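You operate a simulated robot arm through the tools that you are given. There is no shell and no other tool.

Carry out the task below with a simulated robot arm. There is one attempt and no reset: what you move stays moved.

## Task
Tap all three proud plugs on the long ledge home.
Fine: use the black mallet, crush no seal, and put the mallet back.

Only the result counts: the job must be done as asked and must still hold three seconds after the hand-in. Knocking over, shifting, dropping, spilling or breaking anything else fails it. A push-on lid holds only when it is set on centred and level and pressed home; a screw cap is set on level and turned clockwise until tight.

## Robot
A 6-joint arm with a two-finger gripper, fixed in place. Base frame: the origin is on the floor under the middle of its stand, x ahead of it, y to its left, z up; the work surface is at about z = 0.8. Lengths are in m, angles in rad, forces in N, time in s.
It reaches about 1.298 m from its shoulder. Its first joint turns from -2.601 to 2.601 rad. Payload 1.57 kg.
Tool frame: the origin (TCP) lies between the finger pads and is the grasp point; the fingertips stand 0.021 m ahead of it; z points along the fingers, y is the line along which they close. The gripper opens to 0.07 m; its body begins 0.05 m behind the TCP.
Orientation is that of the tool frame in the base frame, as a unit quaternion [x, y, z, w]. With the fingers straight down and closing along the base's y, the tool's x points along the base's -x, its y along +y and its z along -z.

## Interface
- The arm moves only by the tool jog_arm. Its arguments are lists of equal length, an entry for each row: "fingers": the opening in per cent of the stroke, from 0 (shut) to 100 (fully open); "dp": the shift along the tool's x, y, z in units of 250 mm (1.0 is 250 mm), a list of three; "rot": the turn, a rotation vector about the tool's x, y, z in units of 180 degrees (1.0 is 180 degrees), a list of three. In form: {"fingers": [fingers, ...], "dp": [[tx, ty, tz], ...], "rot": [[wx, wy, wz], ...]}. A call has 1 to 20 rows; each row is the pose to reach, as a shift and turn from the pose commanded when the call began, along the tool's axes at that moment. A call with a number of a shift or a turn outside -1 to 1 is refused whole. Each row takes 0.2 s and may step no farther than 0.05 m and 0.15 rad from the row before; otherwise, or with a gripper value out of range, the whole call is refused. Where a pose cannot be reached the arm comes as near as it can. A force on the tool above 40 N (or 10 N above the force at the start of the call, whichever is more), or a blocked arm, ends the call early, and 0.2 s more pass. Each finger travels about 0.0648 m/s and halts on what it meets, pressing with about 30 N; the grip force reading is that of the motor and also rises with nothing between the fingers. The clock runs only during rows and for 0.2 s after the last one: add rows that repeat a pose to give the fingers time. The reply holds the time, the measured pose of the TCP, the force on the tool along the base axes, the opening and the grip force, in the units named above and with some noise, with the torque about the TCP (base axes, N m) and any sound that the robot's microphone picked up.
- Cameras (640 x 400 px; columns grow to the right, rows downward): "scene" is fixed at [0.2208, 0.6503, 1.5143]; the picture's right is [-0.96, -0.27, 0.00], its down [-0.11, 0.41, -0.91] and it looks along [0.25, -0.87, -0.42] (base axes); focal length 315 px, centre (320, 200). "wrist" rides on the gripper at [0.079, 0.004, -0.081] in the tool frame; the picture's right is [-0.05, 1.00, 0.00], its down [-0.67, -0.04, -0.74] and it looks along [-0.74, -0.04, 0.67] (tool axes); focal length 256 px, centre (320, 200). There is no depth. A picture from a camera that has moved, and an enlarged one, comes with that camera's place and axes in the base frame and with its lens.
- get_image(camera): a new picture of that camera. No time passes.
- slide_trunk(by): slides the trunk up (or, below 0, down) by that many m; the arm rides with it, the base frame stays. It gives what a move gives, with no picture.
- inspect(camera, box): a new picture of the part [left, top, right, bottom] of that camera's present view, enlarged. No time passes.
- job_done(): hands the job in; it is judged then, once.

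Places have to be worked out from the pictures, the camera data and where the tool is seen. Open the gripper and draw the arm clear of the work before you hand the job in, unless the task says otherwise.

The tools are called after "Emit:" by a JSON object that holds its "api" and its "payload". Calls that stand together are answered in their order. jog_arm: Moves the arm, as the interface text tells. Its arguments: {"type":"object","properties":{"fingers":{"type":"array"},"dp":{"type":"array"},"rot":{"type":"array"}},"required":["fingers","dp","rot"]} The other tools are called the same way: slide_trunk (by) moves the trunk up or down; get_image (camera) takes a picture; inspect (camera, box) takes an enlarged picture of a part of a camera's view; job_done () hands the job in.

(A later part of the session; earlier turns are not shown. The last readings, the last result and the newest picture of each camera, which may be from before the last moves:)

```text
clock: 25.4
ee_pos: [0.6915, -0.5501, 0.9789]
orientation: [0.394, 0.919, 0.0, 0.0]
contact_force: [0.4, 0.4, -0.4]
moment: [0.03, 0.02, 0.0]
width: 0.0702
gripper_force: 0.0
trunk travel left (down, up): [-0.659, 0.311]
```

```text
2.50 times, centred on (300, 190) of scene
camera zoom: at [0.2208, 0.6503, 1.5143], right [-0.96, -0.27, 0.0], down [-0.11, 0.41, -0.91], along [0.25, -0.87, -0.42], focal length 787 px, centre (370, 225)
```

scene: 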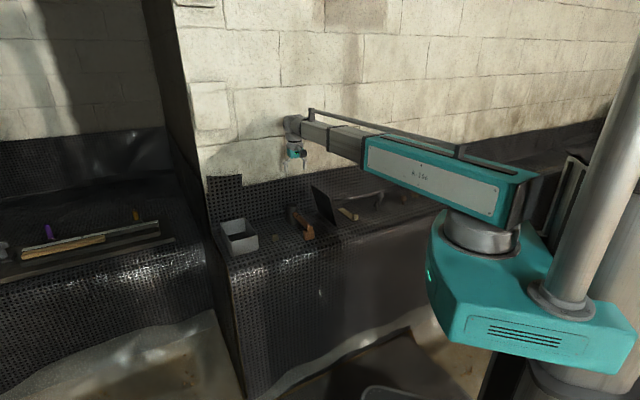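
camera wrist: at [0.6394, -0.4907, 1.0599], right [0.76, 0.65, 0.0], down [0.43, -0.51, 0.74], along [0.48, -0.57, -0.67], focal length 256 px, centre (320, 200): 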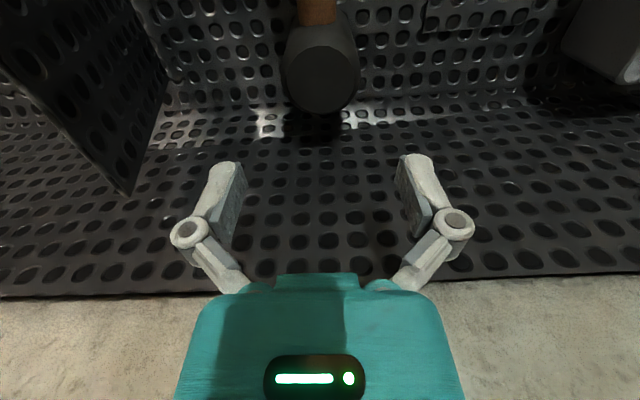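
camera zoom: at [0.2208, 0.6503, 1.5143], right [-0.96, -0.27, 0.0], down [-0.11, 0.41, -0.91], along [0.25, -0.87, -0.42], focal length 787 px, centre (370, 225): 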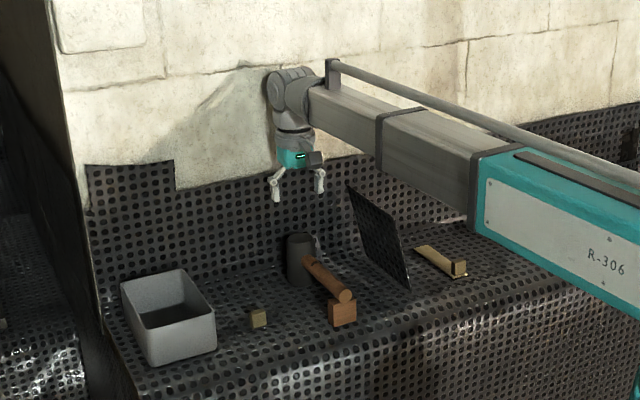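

The wall panel is about 6.6 cm ahead of the tool axis; I'll continue descending in smaller steps and watch the side force.

Emit:
{"api": "slide_trunk", "payload": {"by": -0.05}}

Emit:
{"api": "get_image", "payload": {"camera": "wrist"}}

Emit:
{"api": "inspect", "payload": {"camera": "scene", "box": [260, 120, 360, 240]}}

```text
clock: 26.4
ee_pos: [0.6909, -0.5508, 0.9266]
orientation: [0.394, 0.919, 0.0, 0.0]
contact_force: [0.4, 0.7, 0.8]
moment: [0.01, 0.01, -0.02]
width: 0.0699
gripper_force: 0.0
trunk travel left (down, up): [-0.609, 0.361]
```

```text
taken
camera wrist: at [0.6394, -0.4907, 1.0099], right [0.76, 0.65, 0.0], down [0.43, -0.51, 0.74], along [0.48, -0.57, -0.67], focal length 256 px, centre (320, 200)
```

wrist: 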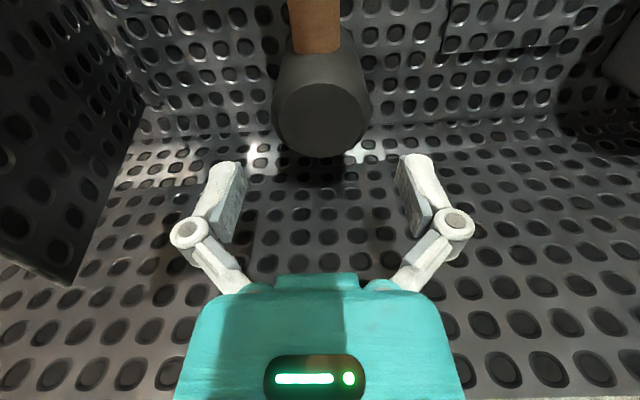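

```text
3.33 times, centred on (310, 180) of scene
camera zoom: at [0.2208, 0.6503, 1.5143], right [-0.96, -0.27, 0.0], down [-0.11, 0.41, -0.91], along [0.25, -0.87, -0.42], focal length 1050 px, centre (353, 267)
```

zoom: 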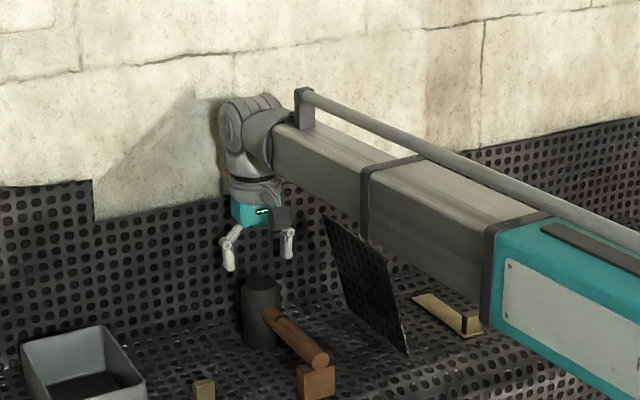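

Still clear and centred over the head. Descending further towards grip height.

Emit:
{"api": "slide_trunk", "payload": {"by": -0.05}}

Emit:
{"api": "get_image", "payload": {"camera": "wrist"}}

```text
clock: 27.3
ee_pos: [0.6918, -0.5514, 0.8776]
orientation: [0.395, 0.919, 0.0, 0.0]
contact_force: [0.1, 0.8, 0.3]
moment: [-0.02, 0.01, 0.0]
width: 0.07
gripper_force: 0.1
trunk travel left (down, up): [-0.559, 0.411]
```

```text
taken
camera wrist: at [0.6394, -0.4907, 0.9599], right [0.76, 0.65, 0.0], down [0.43, -0.51, 0.74], along [0.48, -0.57, -0.67], focal length 256 px, centre (320, 200)
```

wrist: 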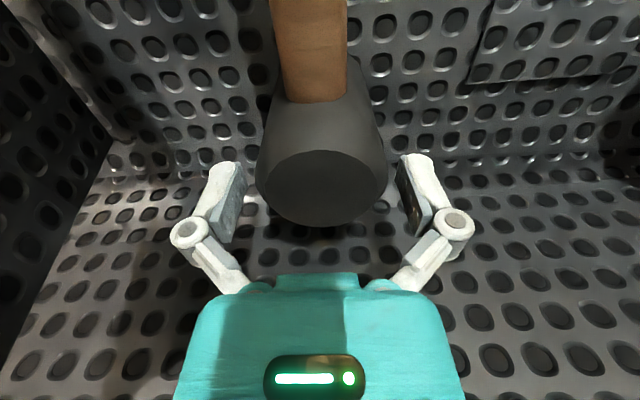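

The head top now looks slightly higher/closer than first estimated; I'll zoom for an accurate measure before lowering around it.

Emit:
{"api": "inspect", "payload": {"camera": "wrist", "box": [220, 130, 420, 255]}}

Emit:
{"api": "inspect", "payload": {"camera": "scene", "box": [265, 160, 345, 240]}}

```text
3.20 times, centred on (320, 192) of wrist
camera zoom: at [0.6394, -0.4907, 0.9599], right [0.76, 0.65, 0.0], down [0.43, -0.51, 0.74], along [0.48, -0.57, -0.67], focal length 819 px, centre (320, 224)
```

zoom: 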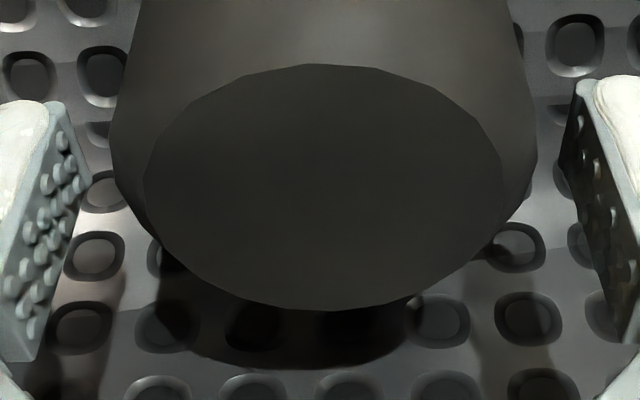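

```text
5.00 times, centred on (305, 200) of scene
camera zoom: at [0.2208, 0.6503, 1.5143], right [-0.96, -0.27, 0.0], down [-0.11, 0.41, -0.91], along [0.25, -0.87, -0.42], focal length 1574 px, centre (395, 200)
```

zoom: 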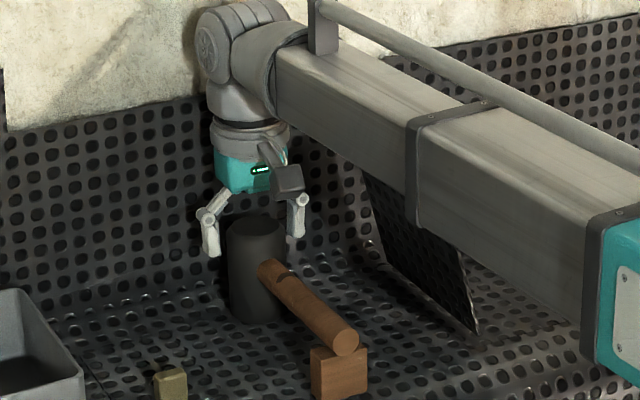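

Triangulating from three heights, the head top is at z≈0.889, centre about 5 mm toward the camera side. I'll shift +5 mm in tool x, then lower 0.031 so the pads straddle the head middle with the palm still clear.

Emit:
{"api": "jog_arm", "payload": {"fingers": [100, 100], "dp": [[0.01, 0.0, 0], [0.02, 0.002, 0]], "rot": [[0, 0, 0], [0, 0, 0]]}}

Emit:
{"api": "slide_trunk", "payload": {"by": -0.031}}

Emit:
{"api": "get_image", "payload": {"camera": "wrist"}}

Emit:
{"api": "inspect", "payload": {"camera": "scene", "box": [265, 160, 345, 240]}}

```text
clock: 27.9
ee_pos: [0.6879, -0.546, 0.8775]
orientation: [0.394, 0.919, -0.001, 0.001]
contact_force: [0.1, 0.2, 0.1]
moment: [0.03, 0.03, -0.01]
width: 0.07
gripper_force: 0.0
trunk travel left (down, up): [-0.559, 0.411]
```

```text
clock: 28.6
ee_pos: [0.6874, -0.5468, 0.8489]
orientation: [0.394, 0.919, -0.001, 0.004]
contact_force: [-1.8, 1.2, 29.4]
moment: [-0.06, 0.02, 0.04]
width: 0.0704
gripper_force: 0.0
trunk travel left (down, up): [-0.528, 0.442]
stopped: the force on the tool passed its limit at 49 N (the readings are from after the stop); the commanded pose is now the measured one
```

```text
taken
camera wrist: at [0.6364, -0.4864, 0.9312], right [0.76, 0.65, 0.0], down [0.43, -0.5, 0.75], along [0.49, -0.57, -0.66], focal length 256 px, centre (320, 200)
```

wrist: 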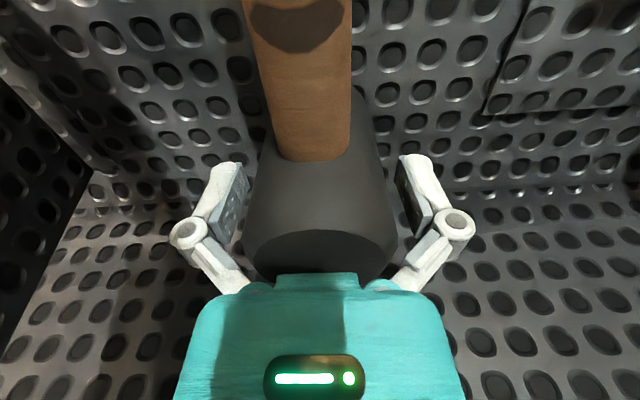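

```text
5.00 times, centred on (305, 200) of scene
camera zoom: at [0.2208, 0.6503, 1.5143], right [-0.96, -0.27, 0.0], down [-0.11, 0.41, -0.91], along [0.25, -0.87, -0.42], focal length 1574 px, centre (395, 200)
```

zoom: 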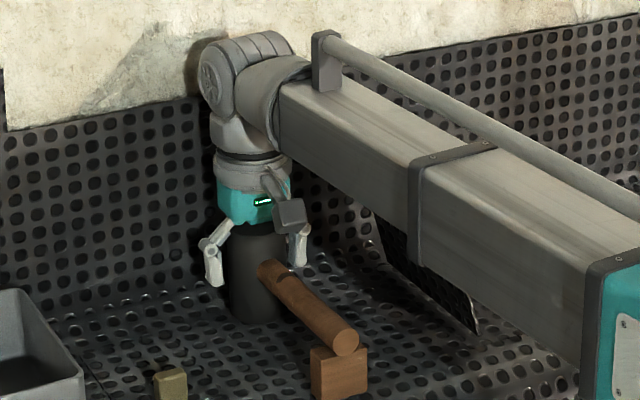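

The palm touched the head top (so the head top is at ≈0.90, head 10 cm tall). I'll back off 8 mm and recheck the pose.

Emit:
{"api": "slide_trunk", "payload": {"by": 0.008}}

Emit:
{"api": "get_image", "payload": {"camera": "wrist"}}

```text
clock: 29.1
ee_pos: [0.6896, -0.549, 0.8549]
orientation: [0.394, 0.919, -0.002, 0.002]
contact_force: [1.2, 0.0, -0.7]
moment: [-0.01, 0.02, -0.01]
width: 0.0701
gripper_force: 0.2
trunk travel left (down, up): [-0.536, 0.434]
```

```text
taken
camera wrist: at [0.6385, -0.4881, 0.9364], right [0.76, 0.65, 0.0], down [0.43, -0.5, 0.75], along [0.49, -0.57, -0.66], focal length 256 px, centre (320, 200)
```

wrist: 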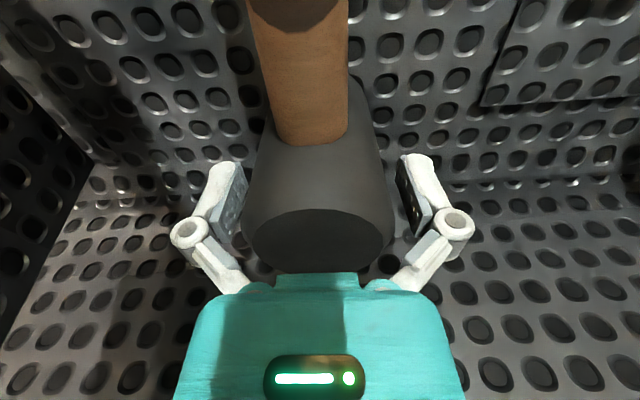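

Unloaded and well placed. Closing the fingers on the head.

Emit:
{"api": "jog_arm", "payload": {"fingers": [60, 30, 0, 0, 0, 0], "dp": [[0, 0, 0], [0, 0, 0], [0, 0, 0], [0, 0, 0], [0, 0, 0], [0, 0, 0]], "rot": [[0, 0, 0], [0, 0, 0], [0, 0, 0], [0, 0, 0], [0, 0, 0], [0, 0, 0]]}}

Emit:
{"api": "get_image", "payload": {"camera": "wrist"}}

```text
clock: 30.6
ee_pos: [0.6909, -0.5483, 0.8558]
orientation: [0.394, 0.919, 0.0, 0.002]
contact_force: [4.5, -6.6, 14.2]
moment: [0.24, 0.28, 0.06]
width: 0.0574
gripper_force: 30.2
trunk travel left (down, up): [-0.536, 0.434]
```

```text
taken
camera wrist: at [0.638, -0.488, 0.9373], right [0.76, 0.65, 0.0], down [0.43, -0.5, 0.75], along [0.49, -0.57, -0.66], focal length 256 px, centre (320, 200)
```

wrist: 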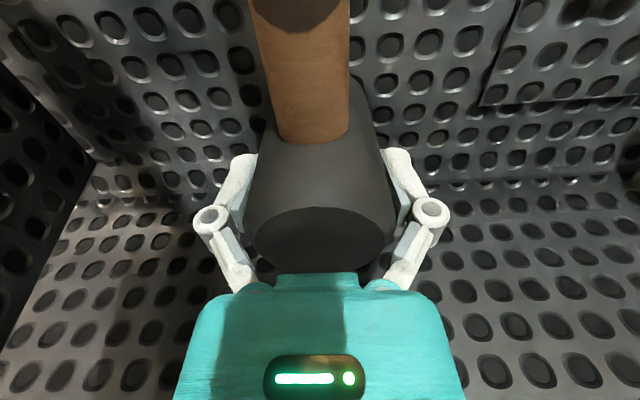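

Grip is firm at 57 mm width on the head. I record the home pose (TCP ≈ (0.690,-0.5485,0.8555), trunk -0.536 left) and lift a little to feel the weight.

Emit:
{"api": "slide_trunk", "payload": {"by": 0.03}}

Emit:
{"api": "get_image", "payload": {"camera": "wrist"}}

Emit:
{"api": "inspect", "payload": {"camera": "scene", "box": [250, 150, 370, 250]}}

```text
clock: 31.3
ee_pos: [0.6901, -0.5496, 0.8831]
orientation: [0.394, 0.919, -0.001, 0.001]
contact_force: [0.3, -0.4, -4.0]
moment: [-0.02, -0.02, 0.01]
width: 0.057
gripper_force: 29.7
trunk travel left (down, up): [-0.566, 0.404]
```

```text
taken
camera wrist: at [0.6385, -0.4881, 0.9664], right [0.76, 0.65, 0.0], down [0.43, -0.51, 0.75], along [0.49, -0.57, -0.66], focal length 256 px, centre (320, 200)
```

wrist: 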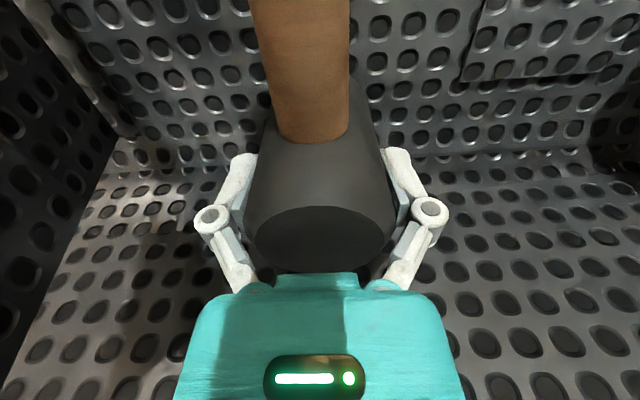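

```text
4.00 times, centred on (310, 200) of scene
camera zoom: at [0.2208, 0.6503, 1.5143], right [-0.96, -0.27, 0.0], down [-0.11, 0.41, -0.91], along [0.25, -0.87, -0.42], focal length 1260 px, centre (360, 200)
```

zoom: 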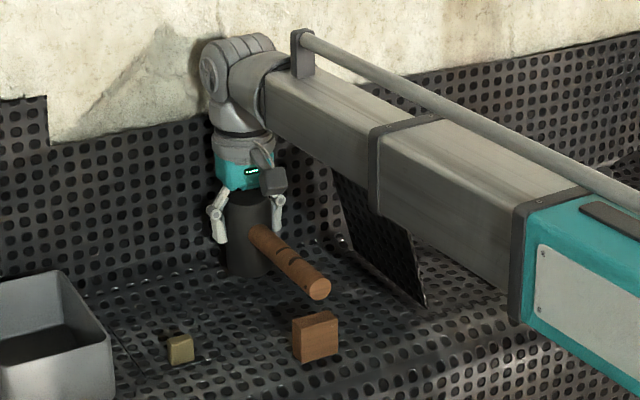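

The mallet (≈0.4 kg) is up and level. Multi-view triangulation gives plug tops: black (0.329,-0.774,0.850), grey (0.321,-0.887,0.850), brown (0.203,-0.879,0.847). I'll raise so the head clears the standing panel (top ≈0.92) before travelling.

Emit:
{"api": "slide_trunk", "payload": {"by": 0.15}}

Emit:
{"api": "jog_arm", "payload": {"fingers": [0, 0, 0, 0, 0, 0], "dp": [[0.05, -0.1, 0], [0.1, -0.26, 0], [0.15, -0.42, 0], [0.2, -0.58, 0], [0.25, -0.72, 0], [0.3, -0.84, 0]], "rot": [[0, 0, 0], [0, 0, 0], [0, 0, 0], [0, 0, 0], [0, 0, 0], [0, 0, 0]]}}

Emit:
{"api": "get_image", "payload": {"camera": "scene"}}

Emit:
{"api": "get_image", "payload": {"camera": "wrist"}}

```text
clock: 33.0
ee_pos: [0.69, -0.5494, 1.0339]
orientation: [0.394, 0.919, -0.001, 0.002]
contact_force: [-0.1, -0.5, -3.2]
moment: [0.0, -0.03, 0.0]
width: 0.0562
gripper_force: 30.5
trunk travel left (down, up): [-0.716, 0.254]
```

```text
clock: 34.5
ee_pos: [0.4859, -0.6393, 1.0341]
orientation: [0.394, 0.919, -0.001, 0.001]
contact_force: [0.0, 0.6, -3.6]
moment: [-0.04, -0.03, 0.03]
width: 0.0556
gripper_force: 30.6
trunk travel left (down, up): [-0.716, 0.254]
```

```text
taken
```

scene: 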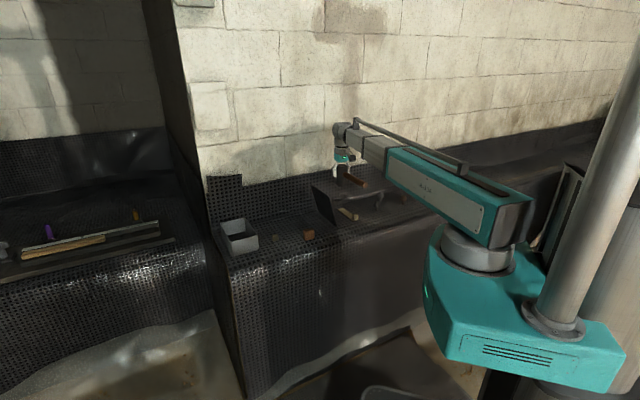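

```text
taken
camera wrist: at [0.4335, -0.5783, 1.1166], right [0.76, 0.65, 0.0], down [0.43, -0.5, 0.75], along [0.49, -0.57, -0.66], focal length 256 px, centre (320, 200)
```

wrist: 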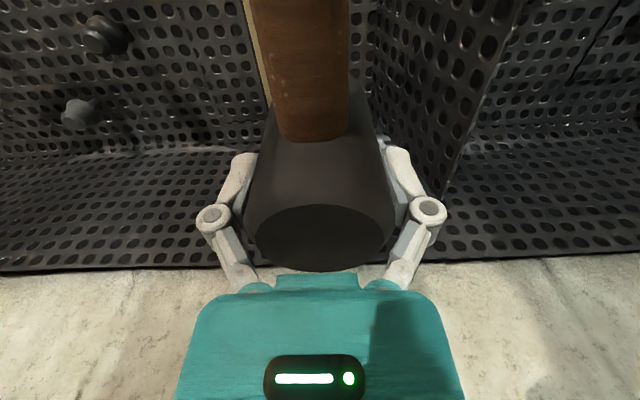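

The grip width has crept from 57.4 to 55.6 mm, which hints that the head may be slowly shifting in the pads. I'll zoom, wait 1 s, and compare.

Emit:
{"api": "inspect", "payload": {"camera": "wrist", "box": [220, 120, 420, 280]}}

Emit:
{"api": "jog_arm", "payload": {"fingers": [0, 0, 0, 0, 0, 0], "dp": [[0, 0, 0], [0, 0, 0], [0, 0, 0], [0, 0, 0], [0, 0, 0], [0, 0, 0]], "rot": [[0, 0, 0], [0, 0, 0], [0, 0, 0], [0, 0, 0], [0, 0, 0], [0, 0, 0]]}}

Emit:
{"api": "inspect", "payload": {"camera": "wrist", "box": [220, 120, 420, 280]}}

Emit:
{"api": "inspect", "payload": {"camera": "scene", "box": [300, 100, 420, 220]}}

```text
2.50 times, centred on (320, 200) of wrist
camera zoom: at [0.4335, -0.5783, 1.1166], right [0.76, 0.65, 0.0], down [0.43, -0.5, 0.75], along [0.49, -0.57, -0.66], focal length 640 px, centre (320, 200)
```

zoom: 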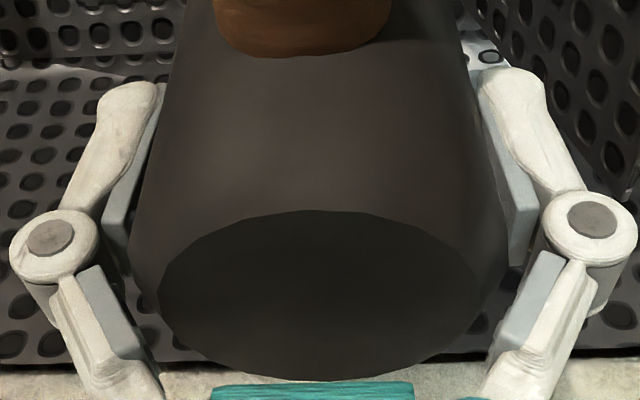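

```text
clock: 35.9
ee_pos: [0.4868, -0.6386, 1.0342]
orientation: [0.394, 0.919, 0.0, 0.002]
contact_force: [0.3, -1.1, -4.0]
moment: [-0.01, -0.03, 0.03]
width: 0.0553
gripper_force: 29.9
trunk travel left (down, up): [-0.716, 0.254]
```

```text
2.50 times, centred on (320, 200) of wrist
camera zoom: at [0.4342, -0.5781, 1.1166], right [0.76, 0.65, 0.0], down [0.43, -0.51, 0.75], along [0.49, -0.57, -0.66], focal length 640 px, centre (320, 200)
```

zoom: 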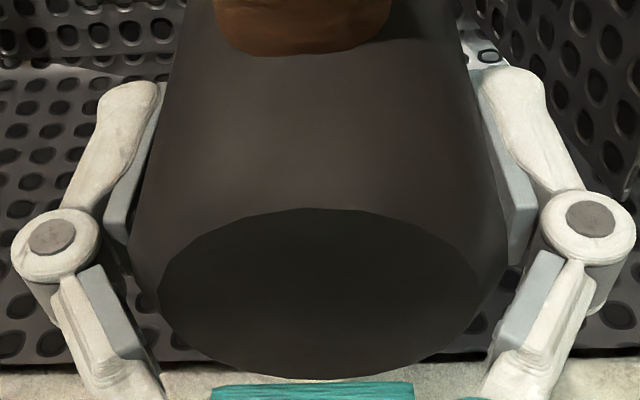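

```text
3.33 times, centred on (360, 160) of scene
camera zoom: at [0.2208, 0.6503, 1.5143], right [-0.96, -0.27, 0.0], down [-0.11, 0.41, -0.91], along [0.25, -0.87, -0.42], focal length 1050 px, centre (187, 333)
```

zoom: 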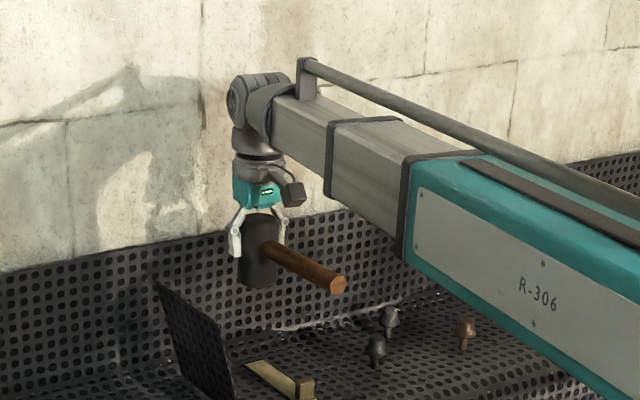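

The shift over 1.4 s is only a fraction of a millimetre, with the rate declining, so it looks like settling rather than slipping. I'll move above the black plug and compare the grip again on arrival.

Emit:
{"api": "jog_arm", "payload": {"fingers": [0, 0, 0, 0, 0, 0, 0], "dp": [[0.005, -0.12, 0], [0.01, -0.26, 0], [0.02, -0.4, 0], [0.03, -0.54, 0], [0.035, -0.68, 0], [0.042, -0.8, 0], [0.042, -0.827, 0]], "rot": [[0, 0, 0], [0, 0, 0], [0, 0, 0], [0, 0, 0], [0, 0, 0], [0, 0, 0], [0, 0, 0]]}}

Emit:
{"api": "inspect", "payload": {"camera": "wrist", "box": [220, 120, 420, 280]}}

Emit:
{"api": "get_image", "payload": {"camera": "wrist"}}

Emit:
{"api": "inspect", "payload": {"camera": "scene", "box": [320, 100, 460, 230]}}

```text
clock: 37.5
ee_pos: [0.3312, -0.7757, 1.0344]
orientation: [0.394, 0.919, -0.002, 0.002]
contact_force: [-0.1, 0.2, -3.3]
moment: [-0.02, -0.04, -0.02]
width: 0.0549
gripper_force: 30.2
trunk travel left (down, up): [-0.716, 0.254]
```

```text
2.50 times, centred on (320, 200) of wrist
camera zoom: at [0.2784, -0.7144, 1.1165], right [0.76, 0.65, 0.0], down [0.43, -0.51, 0.75], along [0.49, -0.57, -0.66], focal length 640 px, centre (320, 200)
```

zoom: 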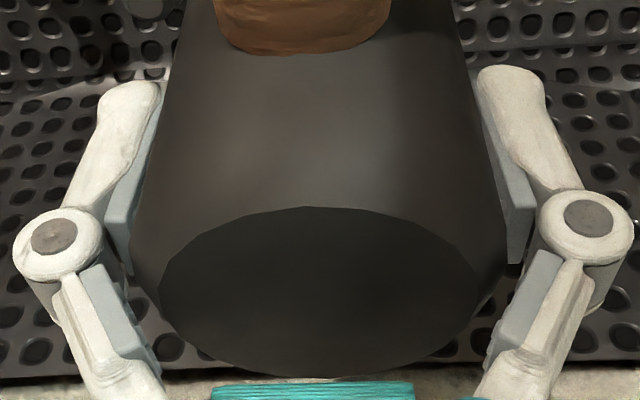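

```text
taken
camera wrist: at [0.2784, -0.7144, 1.1165], right [0.76, 0.65, 0.0], down [0.43, -0.51, 0.75], along [0.49, -0.57, -0.66], focal length 256 px, centre (320, 200)
```

wrist: 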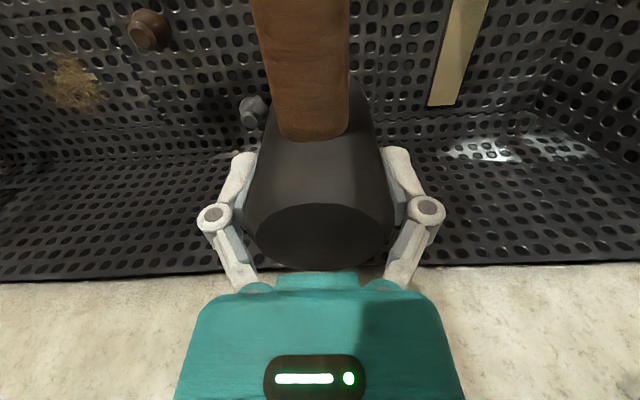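

```text
3.08 times, centred on (390, 165) of scene
camera zoom: at [0.2208, 0.6503, 1.5143], right [-0.96, -0.27, 0.0], down [-0.11, 0.41, -0.91], along [0.25, -0.87, -0.42], focal length 969 px, centre (105, 308)
```

zoom: 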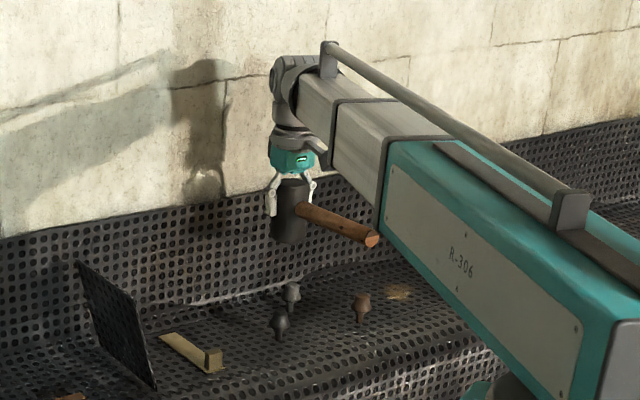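

The grip is holding (only ~0.1 mm/s creep) and the scene projection confirms the head is directly above the black plug. Lowering to about 1.5 cm above its top.

Emit:
{"api": "slide_trunk", "payload": {"by": -0.113}}

Emit:
{"api": "inspect", "payload": {"camera": "scene", "box": [340, 140, 430, 230]}}

Emit:
{"api": "get_image", "payload": {"camera": "wrist"}}

```text
clock: 38.9
ee_pos: [0.3315, -0.7744, 0.9205]
orientation: [0.393, 0.919, -0.001, 0.003]
contact_force: [0.6, 0.3, -3.8]
moment: [-0.03, -0.01, -0.02]
width: 0.0544
gripper_force: 29.9
trunk travel left (down, up): [-0.603, 0.367]
```

```text
4.44 times, centred on (385, 185) of scene
camera zoom: at [0.2208, 0.6503, 1.5143], right [-0.96, -0.27, 0.0], down [-0.11, 0.41, -0.91], along [0.25, -0.87, -0.42], focal length 1400 px, centre (31, 267)
```

zoom: 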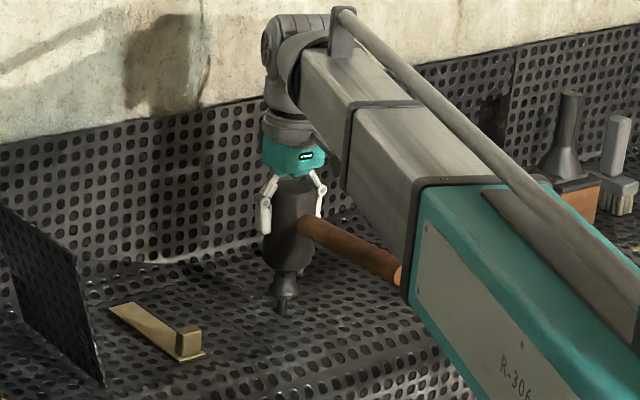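

```text
taken
camera wrist: at [0.2788, -0.7141, 1.0036], right [0.76, 0.65, 0.0], down [0.43, -0.51, 0.75], along [0.49, -0.57, -0.66], focal length 256 px, centre (320, 200)
```

wrist: 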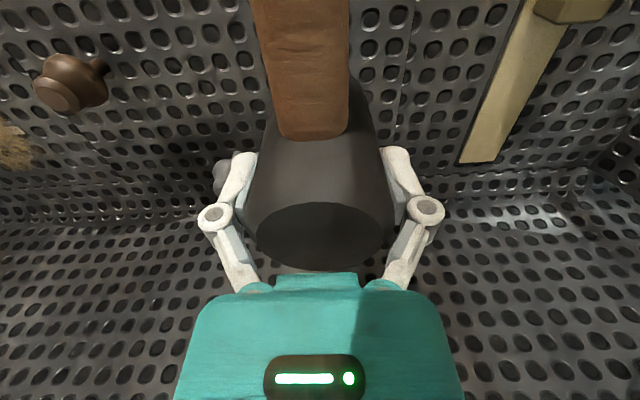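

About 1.5 cm gap remains. Stepping down gently to find contact.

Emit:
{"api": "slide_trunk", "payload": {"by": -0.01}}

Emit:
{"api": "slide_trunk", "payload": {"by": -0.005}}

Emit:
{"api": "inspect", "payload": {"camera": "scene", "box": [360, 170, 420, 220]}}

```text
clock: 39.5
ee_pos: [0.3309, -0.7744, 0.9114]
orientation: [0.394, 0.919, -0.001, 0.001]
contact_force: [0.5, 0.5, -2.8]
moment: [-0.02, -0.01, 0.01]
width: 0.0541
gripper_force: 29.9
trunk travel left (down, up): [-0.593, 0.377]
```

```text
clock: 40.0
ee_pos: [0.331, -0.7749, 0.9058]
orientation: [0.394, 0.919, -0.001, 0.002]
contact_force: [-0.2, -0.8, -1.9]
moment: [-0.11, -0.09, 0.04]
width: 0.0542
gripper_force: 29.9
trunk travel left (down, up): [-0.588, 0.382]
```

```text
8.00 times, centred on (390, 195) of scene
camera zoom: at [0.2208, 0.6503, 1.5143], right [-0.96, -0.27, 0.0], down [-0.11, 0.41, -0.91], along [0.25, -0.87, -0.42], focal length 2519 px, centre (-240, 240)
```

zoom: 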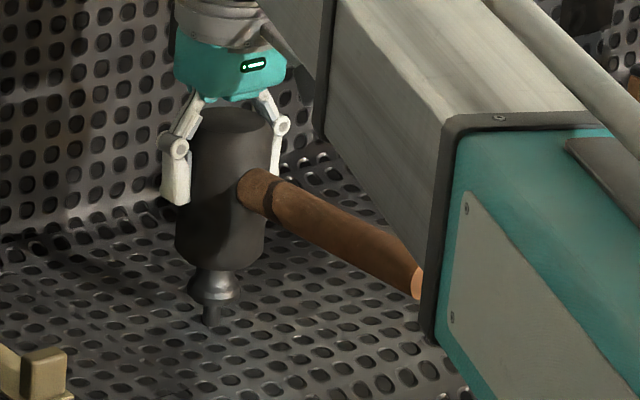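

Light contact with the plug top seems to begin (weight reading dropped ~1.5 N). Continuing in 2–3 mm steps, watching force and sounds.

Emit:
{"api": "slide_trunk", "payload": {"by": -0.002}}

Emit:
{"api": "slide_trunk", "payload": {"by": -0.002}}

Emit:
{"api": "inspect", "payload": {"camera": "scene", "box": [360, 170, 420, 220]}}

```text
clock: 40.5
ee_pos: [0.3295, -0.7747, 0.9048]
orientation: [0.393, 0.919, -0.001, 0.002]
contact_force: [1.9, -1.8, 0.6]
moment: [-0.09, -0.07, 0.02]
width: 0.0539
gripper_force: 30.3
trunk travel left (down, up): [-0.586, 0.384]
```

```text
clock: 41.0
ee_pos: [0.3304, -0.7742, 0.9041]
orientation: [0.394, 0.919, -0.001, 0.001]
contact_force: [0.9, -1.0, -0.3]
moment: [-0.16, -0.06, -0.03]
width: 0.0538
gripper_force: 29.6
trunk travel left (down, up): [-0.584, 0.386]
```

```text
8.00 times, centred on (390, 195) of scene
camera zoom: at [0.2208, 0.6503, 1.5143], right [-0.96, -0.27, 0.0], down [-0.11, 0.41, -0.91], along [0.25, -0.87, -0.42], focal length 2519 px, centre (-240, 240)
```

zoom: 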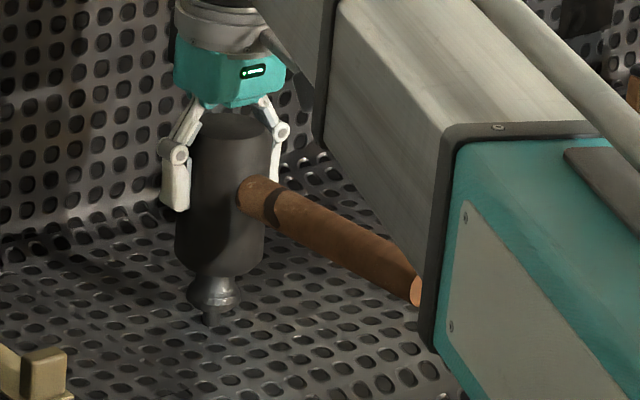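

The plug is moving down with the head (stem visibly shorter) at only ~3–4 N. Continuing in small steps while watching for the force rise that marks "home".

Emit:
{"api": "slide_trunk", "payload": {"by": -0.003}}

Emit:
{"api": "inspect", "payload": {"camera": "scene", "box": [360, 170, 420, 220]}}

```text
clock: 41.6
ee_pos: [0.3307, -0.7742, 0.9]
orientation: [0.394, 0.919, -0.002, 0.0]
contact_force: [0.7, -0.1, -0.3]
moment: [-0.09, -0.05, -0.03]
width: 0.0537
gripper_force: 30.1
trunk travel left (down, up): [-0.581, 0.389]
```

```text
8.00 times, centred on (390, 195) of scene
camera zoom: at [0.2208, 0.6503, 1.5143], right [-0.96, -0.27, 0.0], down [-0.11, 0.41, -0.91], along [0.25, -0.87, -0.42], focal length 2519 px, centre (-240, 240)
```

zoom: 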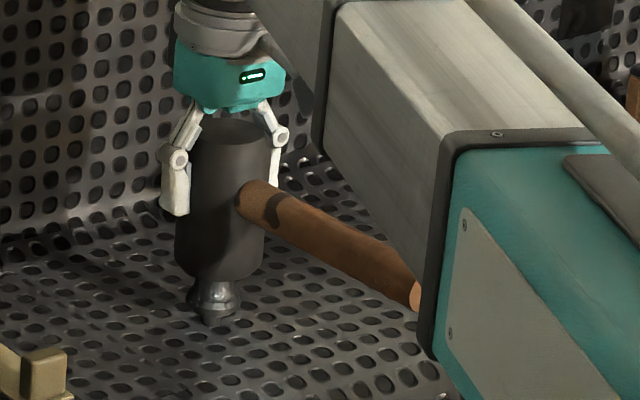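

Same ~3.5 N, plug moving with the head, mallet not slipping in the grip. Continuing.

Emit:
{"api": "slide_trunk", "payload": {"by": -0.003}}

Emit:
{"api": "slide_trunk", "payload": {"by": -0.002}}

Emit:
{"api": "inspect", "payload": {"camera": "scene", "box": [360, 170, 420, 220]}}

```text
clock: 42.1
ee_pos: [0.3303, -0.7743, 0.8983]
orientation: [0.394, 0.919, 0.0, 0.002]
contact_force: [-0.2, -0.7, -1.4]
moment: [-0.08, -0.04, -0.02]
width: 0.0538
gripper_force: 30.5
trunk travel left (down, up): [-0.578, 0.392]
```

```text
clock: 42.6
ee_pos: [0.331, -0.7742, 0.8955]
orientation: [0.394, 0.919, -0.001, 0.002]
contact_force: [-0.5, -0.5, -0.6]
moment: [-0.08, -0.07, -0.02]
width: 0.0539
gripper_force: 30.7
trunk travel left (down, up): [-0.576, 0.394]
```

```text
8.00 times, centred on (390, 195) of scene
camera zoom: at [0.2208, 0.6503, 1.5143], right [-0.96, -0.27, 0.0], down [-0.11, 0.41, -0.91], along [0.25, -0.87, -0.42], focal length 2519 px, centre (-240, 240)
```

zoom: 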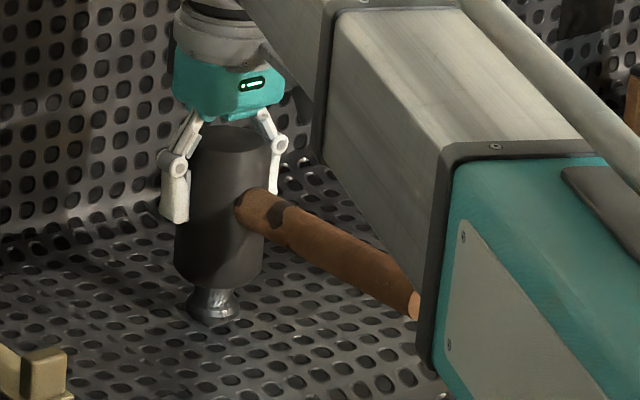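

The stem is nearly gone. Now 1 mm steps to detect seating.

Emit:
{"api": "slide_trunk", "payload": {"by": -0.001}}

Emit:
{"api": "slide_trunk", "payload": {"by": -0.001}}

Emit:
{"api": "inspect", "payload": {"camera": "scene", "box": [360, 180, 408, 220]}}

```text
clock: 43.1
ee_pos: [0.3307, -0.7739, 0.8932]
orientation: [0.394, 0.919, -0.001, 0.003]
contact_force: [-0.8, 0.7, 0.9]
moment: [-0.05, -0.03, -0.02]
width: 0.0535
gripper_force: 30.0
trunk travel left (down, up): [-0.575, 0.395]
```

```text
clock: 43.6
ee_pos: [0.3302, -0.7747, 0.8933]
orientation: [0.394, 0.919, -0.001, 0.002]
contact_force: [-1.0, 0.7, 0.3]
moment: [-0.02, -0.04, 0.0]
width: 0.0537
gripper_force: 29.7
trunk travel left (down, up): [-0.574, 0.396]
```

```text
10.00 times, centred on (384, 200) of scene
camera zoom: at [0.2208, 0.6503, 1.5143], right [-0.96, -0.27, 0.0], down [-0.11, 0.41, -0.91], along [0.25, -0.87, -0.42], focal length 3149 px, centre (-320, 200)
```

zoom: 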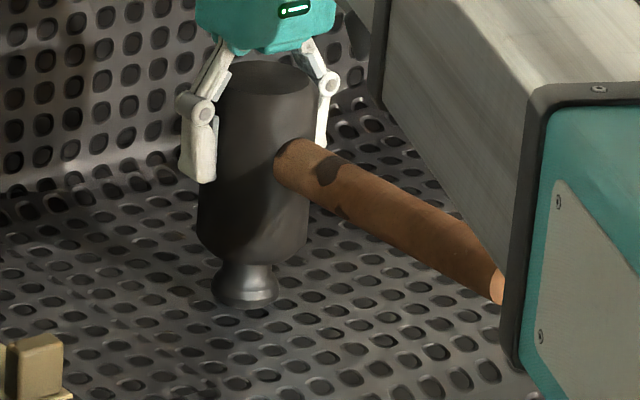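

Force is still low (~4 N net). Another couple of 1 mm steps.

Emit:
{"api": "slide_trunk", "payload": {"by": -0.001}}

Emit:
{"api": "slide_trunk", "payload": {"by": -0.001}}

Emit:
{"api": "inspect", "payload": {"camera": "scene", "box": [360, 180, 408, 220]}}

```text
clock: 44.1
ee_pos: [0.331, -0.7746, 0.8919]
orientation: [0.395, 0.919, -0.001, 0.002]
contact_force: [-0.9, 0.4, 1.9]
moment: [-0.08, -0.01, -0.02]
width: 0.0535
gripper_force: 30.1
trunk travel left (down, up): [-0.573, 0.397]
```

```text
clock: 44.6
ee_pos: [0.3307, -0.7743, 0.8918]
orientation: [0.394, 0.919, -0.001, 0.003]
contact_force: [-1.3, 2.1, 0.9]
moment: [-0.05, 0.01, 0.04]
width: 0.0532
gripper_force: 29.9
trunk travel left (down, up): [-0.572, 0.398]
```

```text
10.00 times, centred on (384, 200) of scene
camera zoom: at [0.2208, 0.6503, 1.5143], right [-0.96, -0.27, 0.0], down [-0.11, 0.41, -0.91], along [0.25, -0.87, -0.42], focal length 3149 px, centre (-320, 200)
```

zoom: 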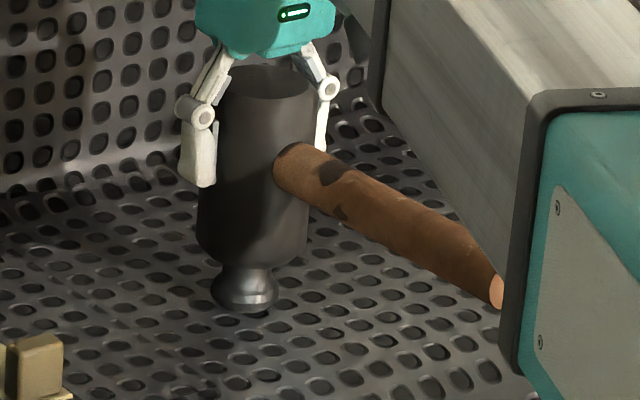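

By projection the cap underside should meet the surface in roughly 2 mm more. Continuing with 1 mm steps.

Emit:
{"api": "slide_trunk", "payload": {"by": -0.001}}

Emit:
{"api": "slide_trunk", "payload": {"by": -0.001}}

Emit:
{"api": "inspect", "payload": {"camera": "scene", "box": [360, 180, 408, 220]}}

```text
clock: 45.2
ee_pos: [0.3309, -0.7745, 0.8908]
orientation: [0.394, 0.919, -0.001, 0.003]
contact_force: [-0.3, -0.3, 8.9]
moment: [-0.14, -0.12, 0.0]
width: 0.0534
gripper_force: 30.2
trunk travel left (down, up): [-0.571, 0.399]
```

```text
clock: 45.7
ee_pos: [0.3298, -0.7736, 0.8906]
orientation: [0.394, 0.919, -0.001, 0.003]
contact_force: [1.4, -4.6, 17.1]
moment: [-0.35, -0.23, -0.04]
width: 0.0532
gripper_force: 30.2
trunk travel left (down, up): [-0.57, 0.4]
```

```text
10.00 times, centred on (384, 200) of scene
camera zoom: at [0.2208, 0.6503, 1.5143], right [-0.96, -0.27, 0.0], down [-0.11, 0.41, -0.91], along [0.25, -0.87, -0.42], focal length 3149 px, centre (-320, 200)
```

zoom: 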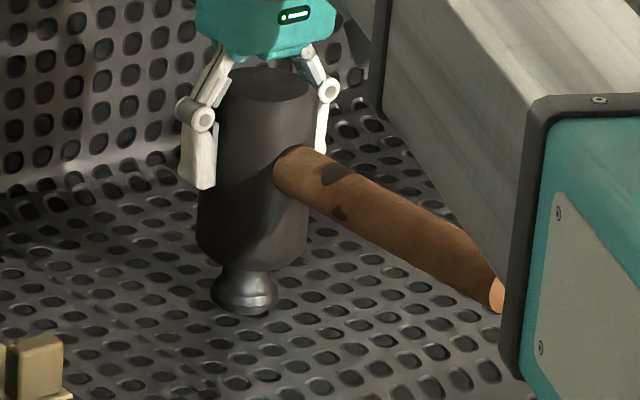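

Force jumped (9 → 17 N) while the height stopped changing: the black plug is home. I'm backing off and checking it stays.

Emit:
{"api": "slide_trunk", "payload": {"by": 0.03}}

Emit:
{"api": "inspect", "payload": {"camera": "scene", "box": [360, 180, 408, 220]}}

Emit:
{"api": "inspect", "payload": {"camera": "wrist", "box": [220, 120, 420, 280]}}

```text
clock: 46.4
ee_pos: [0.3308, -0.7743, 0.9189]
orientation: [0.393, 0.92, -0.001, 0.001]
contact_force: [-0.1, 0.1, -3.1]
moment: [0.01, -0.03, -0.02]
width: 0.053
gripper_force: 29.6
trunk travel left (down, up): [-0.6, 0.37]
```

```text
10.00 times, centred on (384, 200) of scene
camera zoom: at [0.2208, 0.6503, 1.5143], right [-0.96, -0.27, 0.0], down [-0.11, 0.41, -0.91], along [0.25, -0.87, -0.42], focal length 3149 px, centre (-320, 200)
```

zoom: 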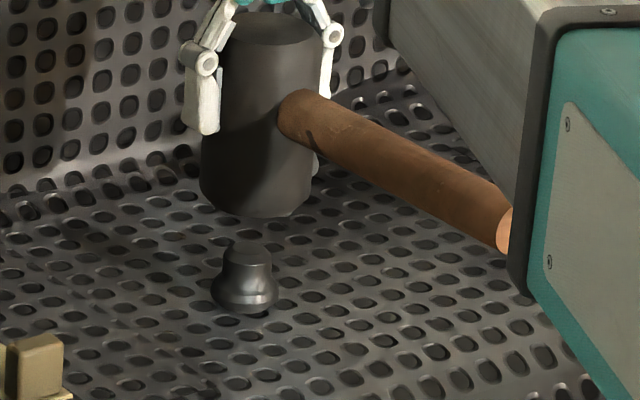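

```text
2.50 times, centred on (320, 200) of wrist
camera zoom: at [0.2789, -0.7141, 1.0005], right [0.76, 0.65, 0.0], down [0.43, -0.51, 0.75], along [0.49, -0.57, -0.66], focal length 640 px, centre (320, 200)
```

zoom: 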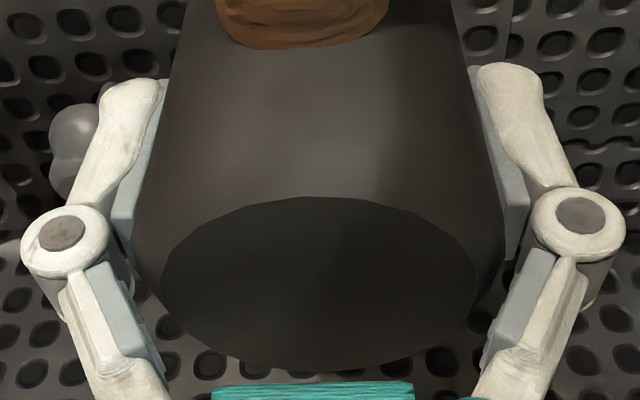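

The black plug is seated and holds. The wrist view suggests the finger knuckle links, not the pads, are gripping the head's bevelled shoulder (grip was ~15 mm too deep), which explains the slow creep. To be safe I'll return the mallet to its rest and regrip it higher; raising first.

Emit:
{"api": "slide_trunk", "payload": {"by": 0.11}}

Emit:
{"api": "jog_arm", "payload": {"fingers": [0, 0, 0, 0, 0, 0], "dp": [[-0.005, 0.13, 0], [-0.01, 0.28, 0], [-0.02, 0.43, 0], [-0.03, 0.58, 0], [-0.04, 0.72, 0], [-0.042, 0.827, 0]], "rot": [[0, 0, 0], [0, 0, 0], [0, 0, 0], [0, 0, 0], [0, 0, 0], [0, 0, 0]]}}

Emit:
{"api": "jog_arm", "payload": {"fingers": [0, 0, 0, 0, 0, 0, 0], "dp": [[-0.05, 0.13, 0], [-0.1, 0.28, 0], [-0.15, 0.43, 0], [-0.2, 0.58, 0], [-0.25, 0.72, 0], [-0.3, 0.81, 0], [-0.3, 0.84, 0]], "rot": [[0, 0, 0], [0, 0, 0], [0, 0, 0], [0, 0, 0], [0, 0, 0], [0, 0, 0], [0, 0, 0]]}}

Emit:
{"api": "get_image", "payload": {"camera": "wrist"}}

Emit:
{"api": "inspect", "payload": {"camera": "scene", "box": [250, 120, 370, 250]}}

```text
clock: 47.8
ee_pos: [0.3312, -0.7752, 1.0297]
orientation: [0.393, 0.919, -0.001, 0.001]
contact_force: [-0.1, 0.0, -3.3]
moment: [-0.02, -0.02, 0.0]
width: 0.053
gripper_force: 29.8
trunk travel left (down, up): [-0.71, 0.26]
```

```text
clock: 49.2
ee_pos: [0.4894, -0.6399, 1.0285]
orientation: [0.394, 0.919, -0.001, 0.002]
contact_force: [0.0, 0.6, -2.9]
moment: [-0.02, -0.06, 0.01]
width: 0.0529
gripper_force: 30.5
trunk travel left (down, up): [-0.71, 0.26]
```

```text
clock: 50.8
ee_pos: [0.6903, -0.5489, 1.0285]
orientation: [0.395, 0.919, 0.0, 0.002]
contact_force: [0.0, 0.7, -3.9]
moment: [0.0, -0.06, 0.01]
width: 0.0526
gripper_force: 30.0
trunk travel left (down, up): [-0.71, 0.26]
```

```text
taken
camera wrist: at [0.6397, -0.4893, 1.1105], right [0.76, 0.65, 0.0], down [0.43, -0.51, 0.75], along [0.49, -0.57, -0.66], focal length 256 px, centre (320, 200)
```

wrist: 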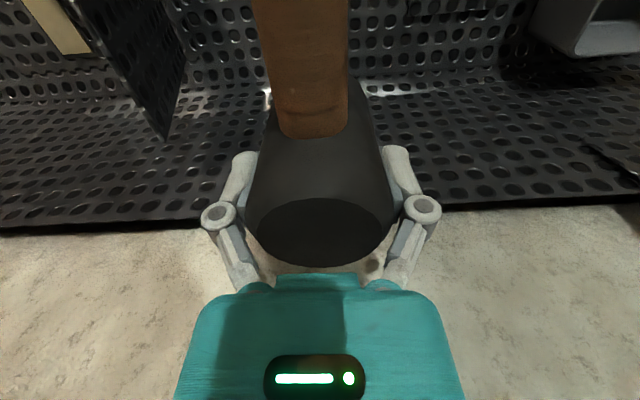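

```text
3.08 times, centred on (310, 185) of scene
camera zoom: at [0.2208, 0.6503, 1.5143], right [-0.96, -0.27, 0.0], down [-0.11, 0.41, -0.91], along [0.25, -0.87, -0.42], focal length 969 px, centre (351, 246)
```

zoom: 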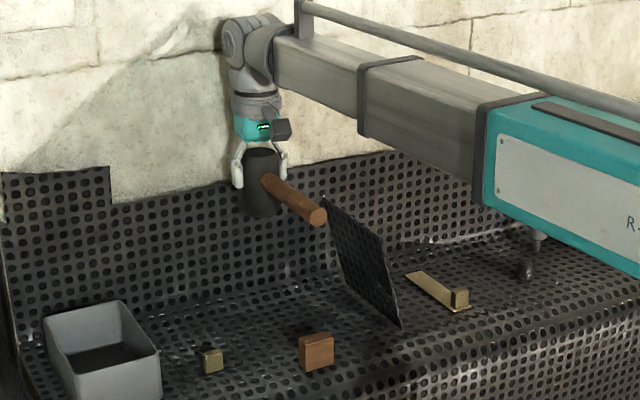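

Back over the rest spot (within 2 mm). Nudging 1.7 mm to match the original pose and lowering to just above the surface.

Emit:
{"api": "jog_arm", "payload": {"fingers": [0, 0], "dp": [[0.004, 0, 0], [0.007, 0, 0]], "rot": [[0, 0, 0], [0, 0, 0]]}}

Emit:
{"api": "slide_trunk", "payload": {"by": -0.158}}

Emit:
{"api": "inspect", "payload": {"camera": "scene", "box": [260, 170, 340, 240]}}

Emit:
{"api": "get_image", "payload": {"camera": "wrist"}}

```text
clock: 51.4
ee_pos: [0.6904, -0.5487, 1.029]
orientation: [0.394, 0.919, -0.001, 0.001]
contact_force: [0.5, 0.9, -3.7]
moment: [0.01, -0.06, -0.03]
width: 0.0525
gripper_force: 30.2
trunk travel left (down, up): [-0.71, 0.26]
```

```text
clock: 53.3
ee_pos: [0.6903, -0.5488, 0.8706]
orientation: [0.394, 0.919, -0.001, 0.003]
contact_force: [0.4, -0.1, -4.2]
moment: [-0.04, -0.07, -0.01]
width: 0.0527
gripper_force: 30.0
trunk travel left (down, up): [-0.552, 0.418]
```

```text
5.71 times, centred on (300, 205) of scene
camera zoom: at [0.2208, 0.6503, 1.5143], right [-0.96, -0.27, 0.0], down [-0.11, 0.41, -0.91], along [0.25, -0.87, -0.42], focal length 1799 px, centre (434, 171)
```

zoom: 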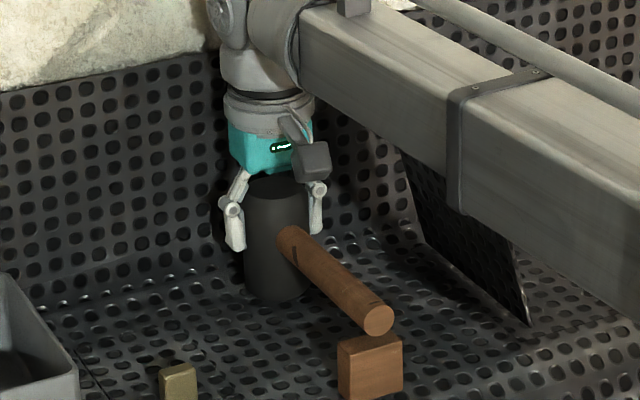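

```text
taken
camera wrist: at [0.638, -0.488, 0.9525], right [0.76, 0.65, 0.0], down [0.43, -0.51, 0.75], along [0.49, -0.57, -0.66], focal length 256 px, centre (320, 200)
```

wrist: 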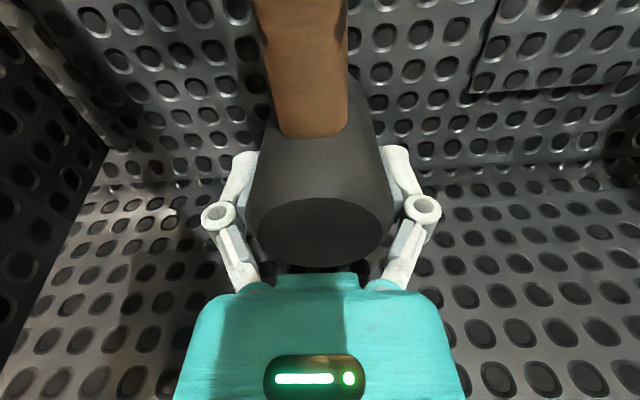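

Lowering gently until the head and handle take the weight.

Emit:
{"api": "slide_trunk", "payload": {"by": -0.009}}

Emit:
{"api": "slide_trunk", "payload": {"by": -0.002}}

Emit:
{"api": "slide_trunk", "payload": {"by": -0.001}}

```text
clock: 53.8
ee_pos: [0.6908, -0.5487, 0.8616]
orientation: [0.394, 0.919, -0.001, 0.002]
contact_force: [0.0, 0.9, -4.1]
moment: [-0.03, 0.0, -0.01]
width: 0.0523
gripper_force: 30.2
trunk travel left (down, up): [-0.543, 0.427]
```

```text
clock: 54.4
ee_pos: [0.6901, -0.5486, 0.8603]
orientation: [0.394, 0.919, 0.0, 0.001]
contact_force: [2.0, -0.9, -0.4]
moment: [0.4, 0.44, 0.0]
width: 0.0526
gripper_force: 30.3
trunk travel left (down, up): [-0.541, 0.429]
```

```text
clock: 54.9
ee_pos: [0.6889, -0.5489, 0.8592]
orientation: [0.395, 0.919, 0.0, 0.002]
contact_force: [4.9, -5.6, 10.0]
moment: [0.83, 0.81, -0.08]
width: 0.0525
gripper_force: 30.1
trunk travel left (down, up): [-0.54, 0.43]
```

Handle and head are now carried by the rest (load transferred). I'll ease up 1 mm, then open.

Emit:
{"api": "slide_trunk", "payload": {"by": 0.001}}

Emit:
{"api": "jog_arm", "payload": {"fingers": [80, 90, 100, 100, 100], "dp": [[0, 0, 0], [0, 0, 0], [0, 0, 0], [0, 0, 0], [0, 0, 0]], "rot": [[0, 0, 0], [0, 0, 0], [0, 0, 0], [0, 0, 0], [0, 0, 0]]}}

Emit:
{"api": "get_image", "payload": {"camera": "wrist"}}

Emit:
{"api": "inspect", "payload": {"camera": "scene", "box": [260, 170, 340, 240]}}

```text
clock: 55.4
ee_pos: [0.6896, -0.5493, 0.8604]
orientation: [0.394, 0.919, -0.001, 0.002]
contact_force: [-0.3, 0.4, -4.0]
moment: [-0.03, -0.01, 0.01]
width: 0.0526
gripper_force: 30.0
trunk travel left (down, up): [-0.541, 0.429]
```

```text
clock: 56.6
ee_pos: [0.6896, -0.5489, 0.8599]
orientation: [0.394, 0.919, -0.001, 0.002]
contact_force: [0.2, -0.6, 0.5]
moment: [-0.04, -0.01, -0.01]
width: 0.0699
gripper_force: 0.0
trunk travel left (down, up): [-0.541, 0.429]
```

```text
taken
camera wrist: at [0.6379, -0.4878, 0.9417], right [0.76, 0.65, 0.0], down [0.43, -0.5, 0.75], along [0.49, -0.57, -0.66], focal length 256 px, centre (320, 200)
```

wrist: 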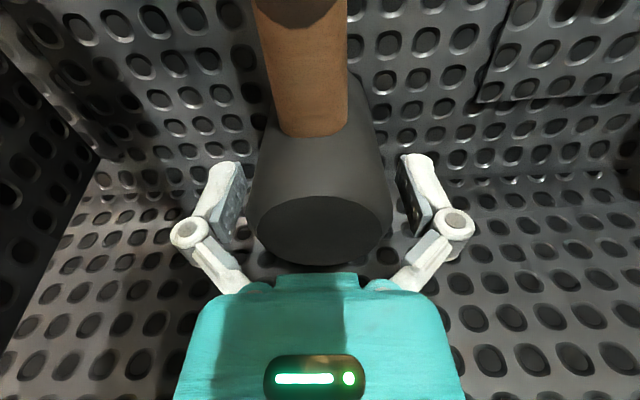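

```text
5.71 times, centred on (300, 205) of scene
camera zoom: at [0.2208, 0.6503, 1.5143], right [-0.96, -0.27, 0.0], down [-0.11, 0.41, -0.91], along [0.25, -0.87, -0.42], focal length 1799 px, centre (434, 171)
```

zoom: 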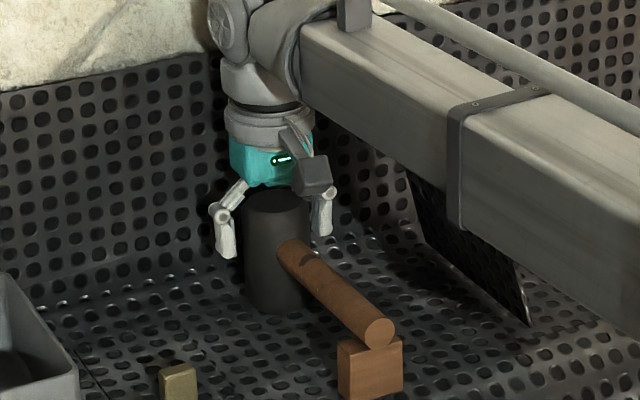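

The mallet stands properly on its rest again. Let me zoom to see pads versus head before choosing the new grip height.

Emit:
{"api": "inspect", "payload": {"camera": "wrist", "box": [160, 120, 480, 300]}}

Emit:
{"api": "inspect", "payload": {"camera": "scene", "box": [280, 185, 328, 221]}}

```text
2.00 times, centred on (320, 210) of wrist
camera zoom: at [0.6379, -0.4878, 0.9417], right [0.76, 0.65, 0.0], down [0.43, -0.5, 0.75], along [0.49, -0.57, -0.66], focal length 512 px, centre (320, 180)
```

zoom: 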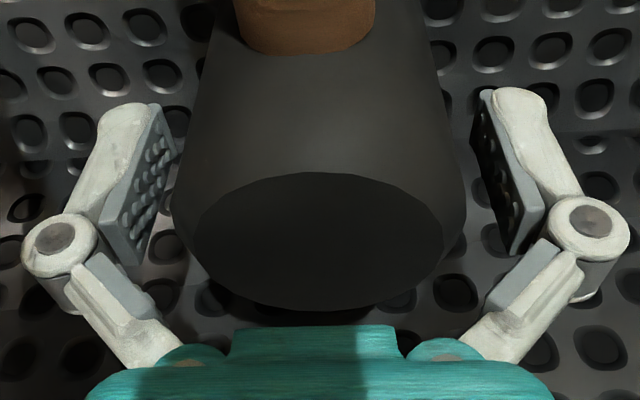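

```text
11.11 times, centred on (304, 203) of scene
camera zoom: at [0.2208, 0.6503, 1.5143], right [-0.96, -0.27, 0.0], down [-0.11, 0.41, -0.91], along [0.25, -0.87, -0.42], focal length 3499 px, centre (498, 167)
```

zoom: 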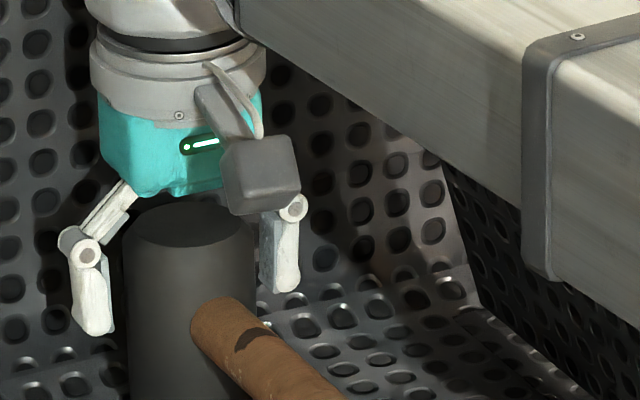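

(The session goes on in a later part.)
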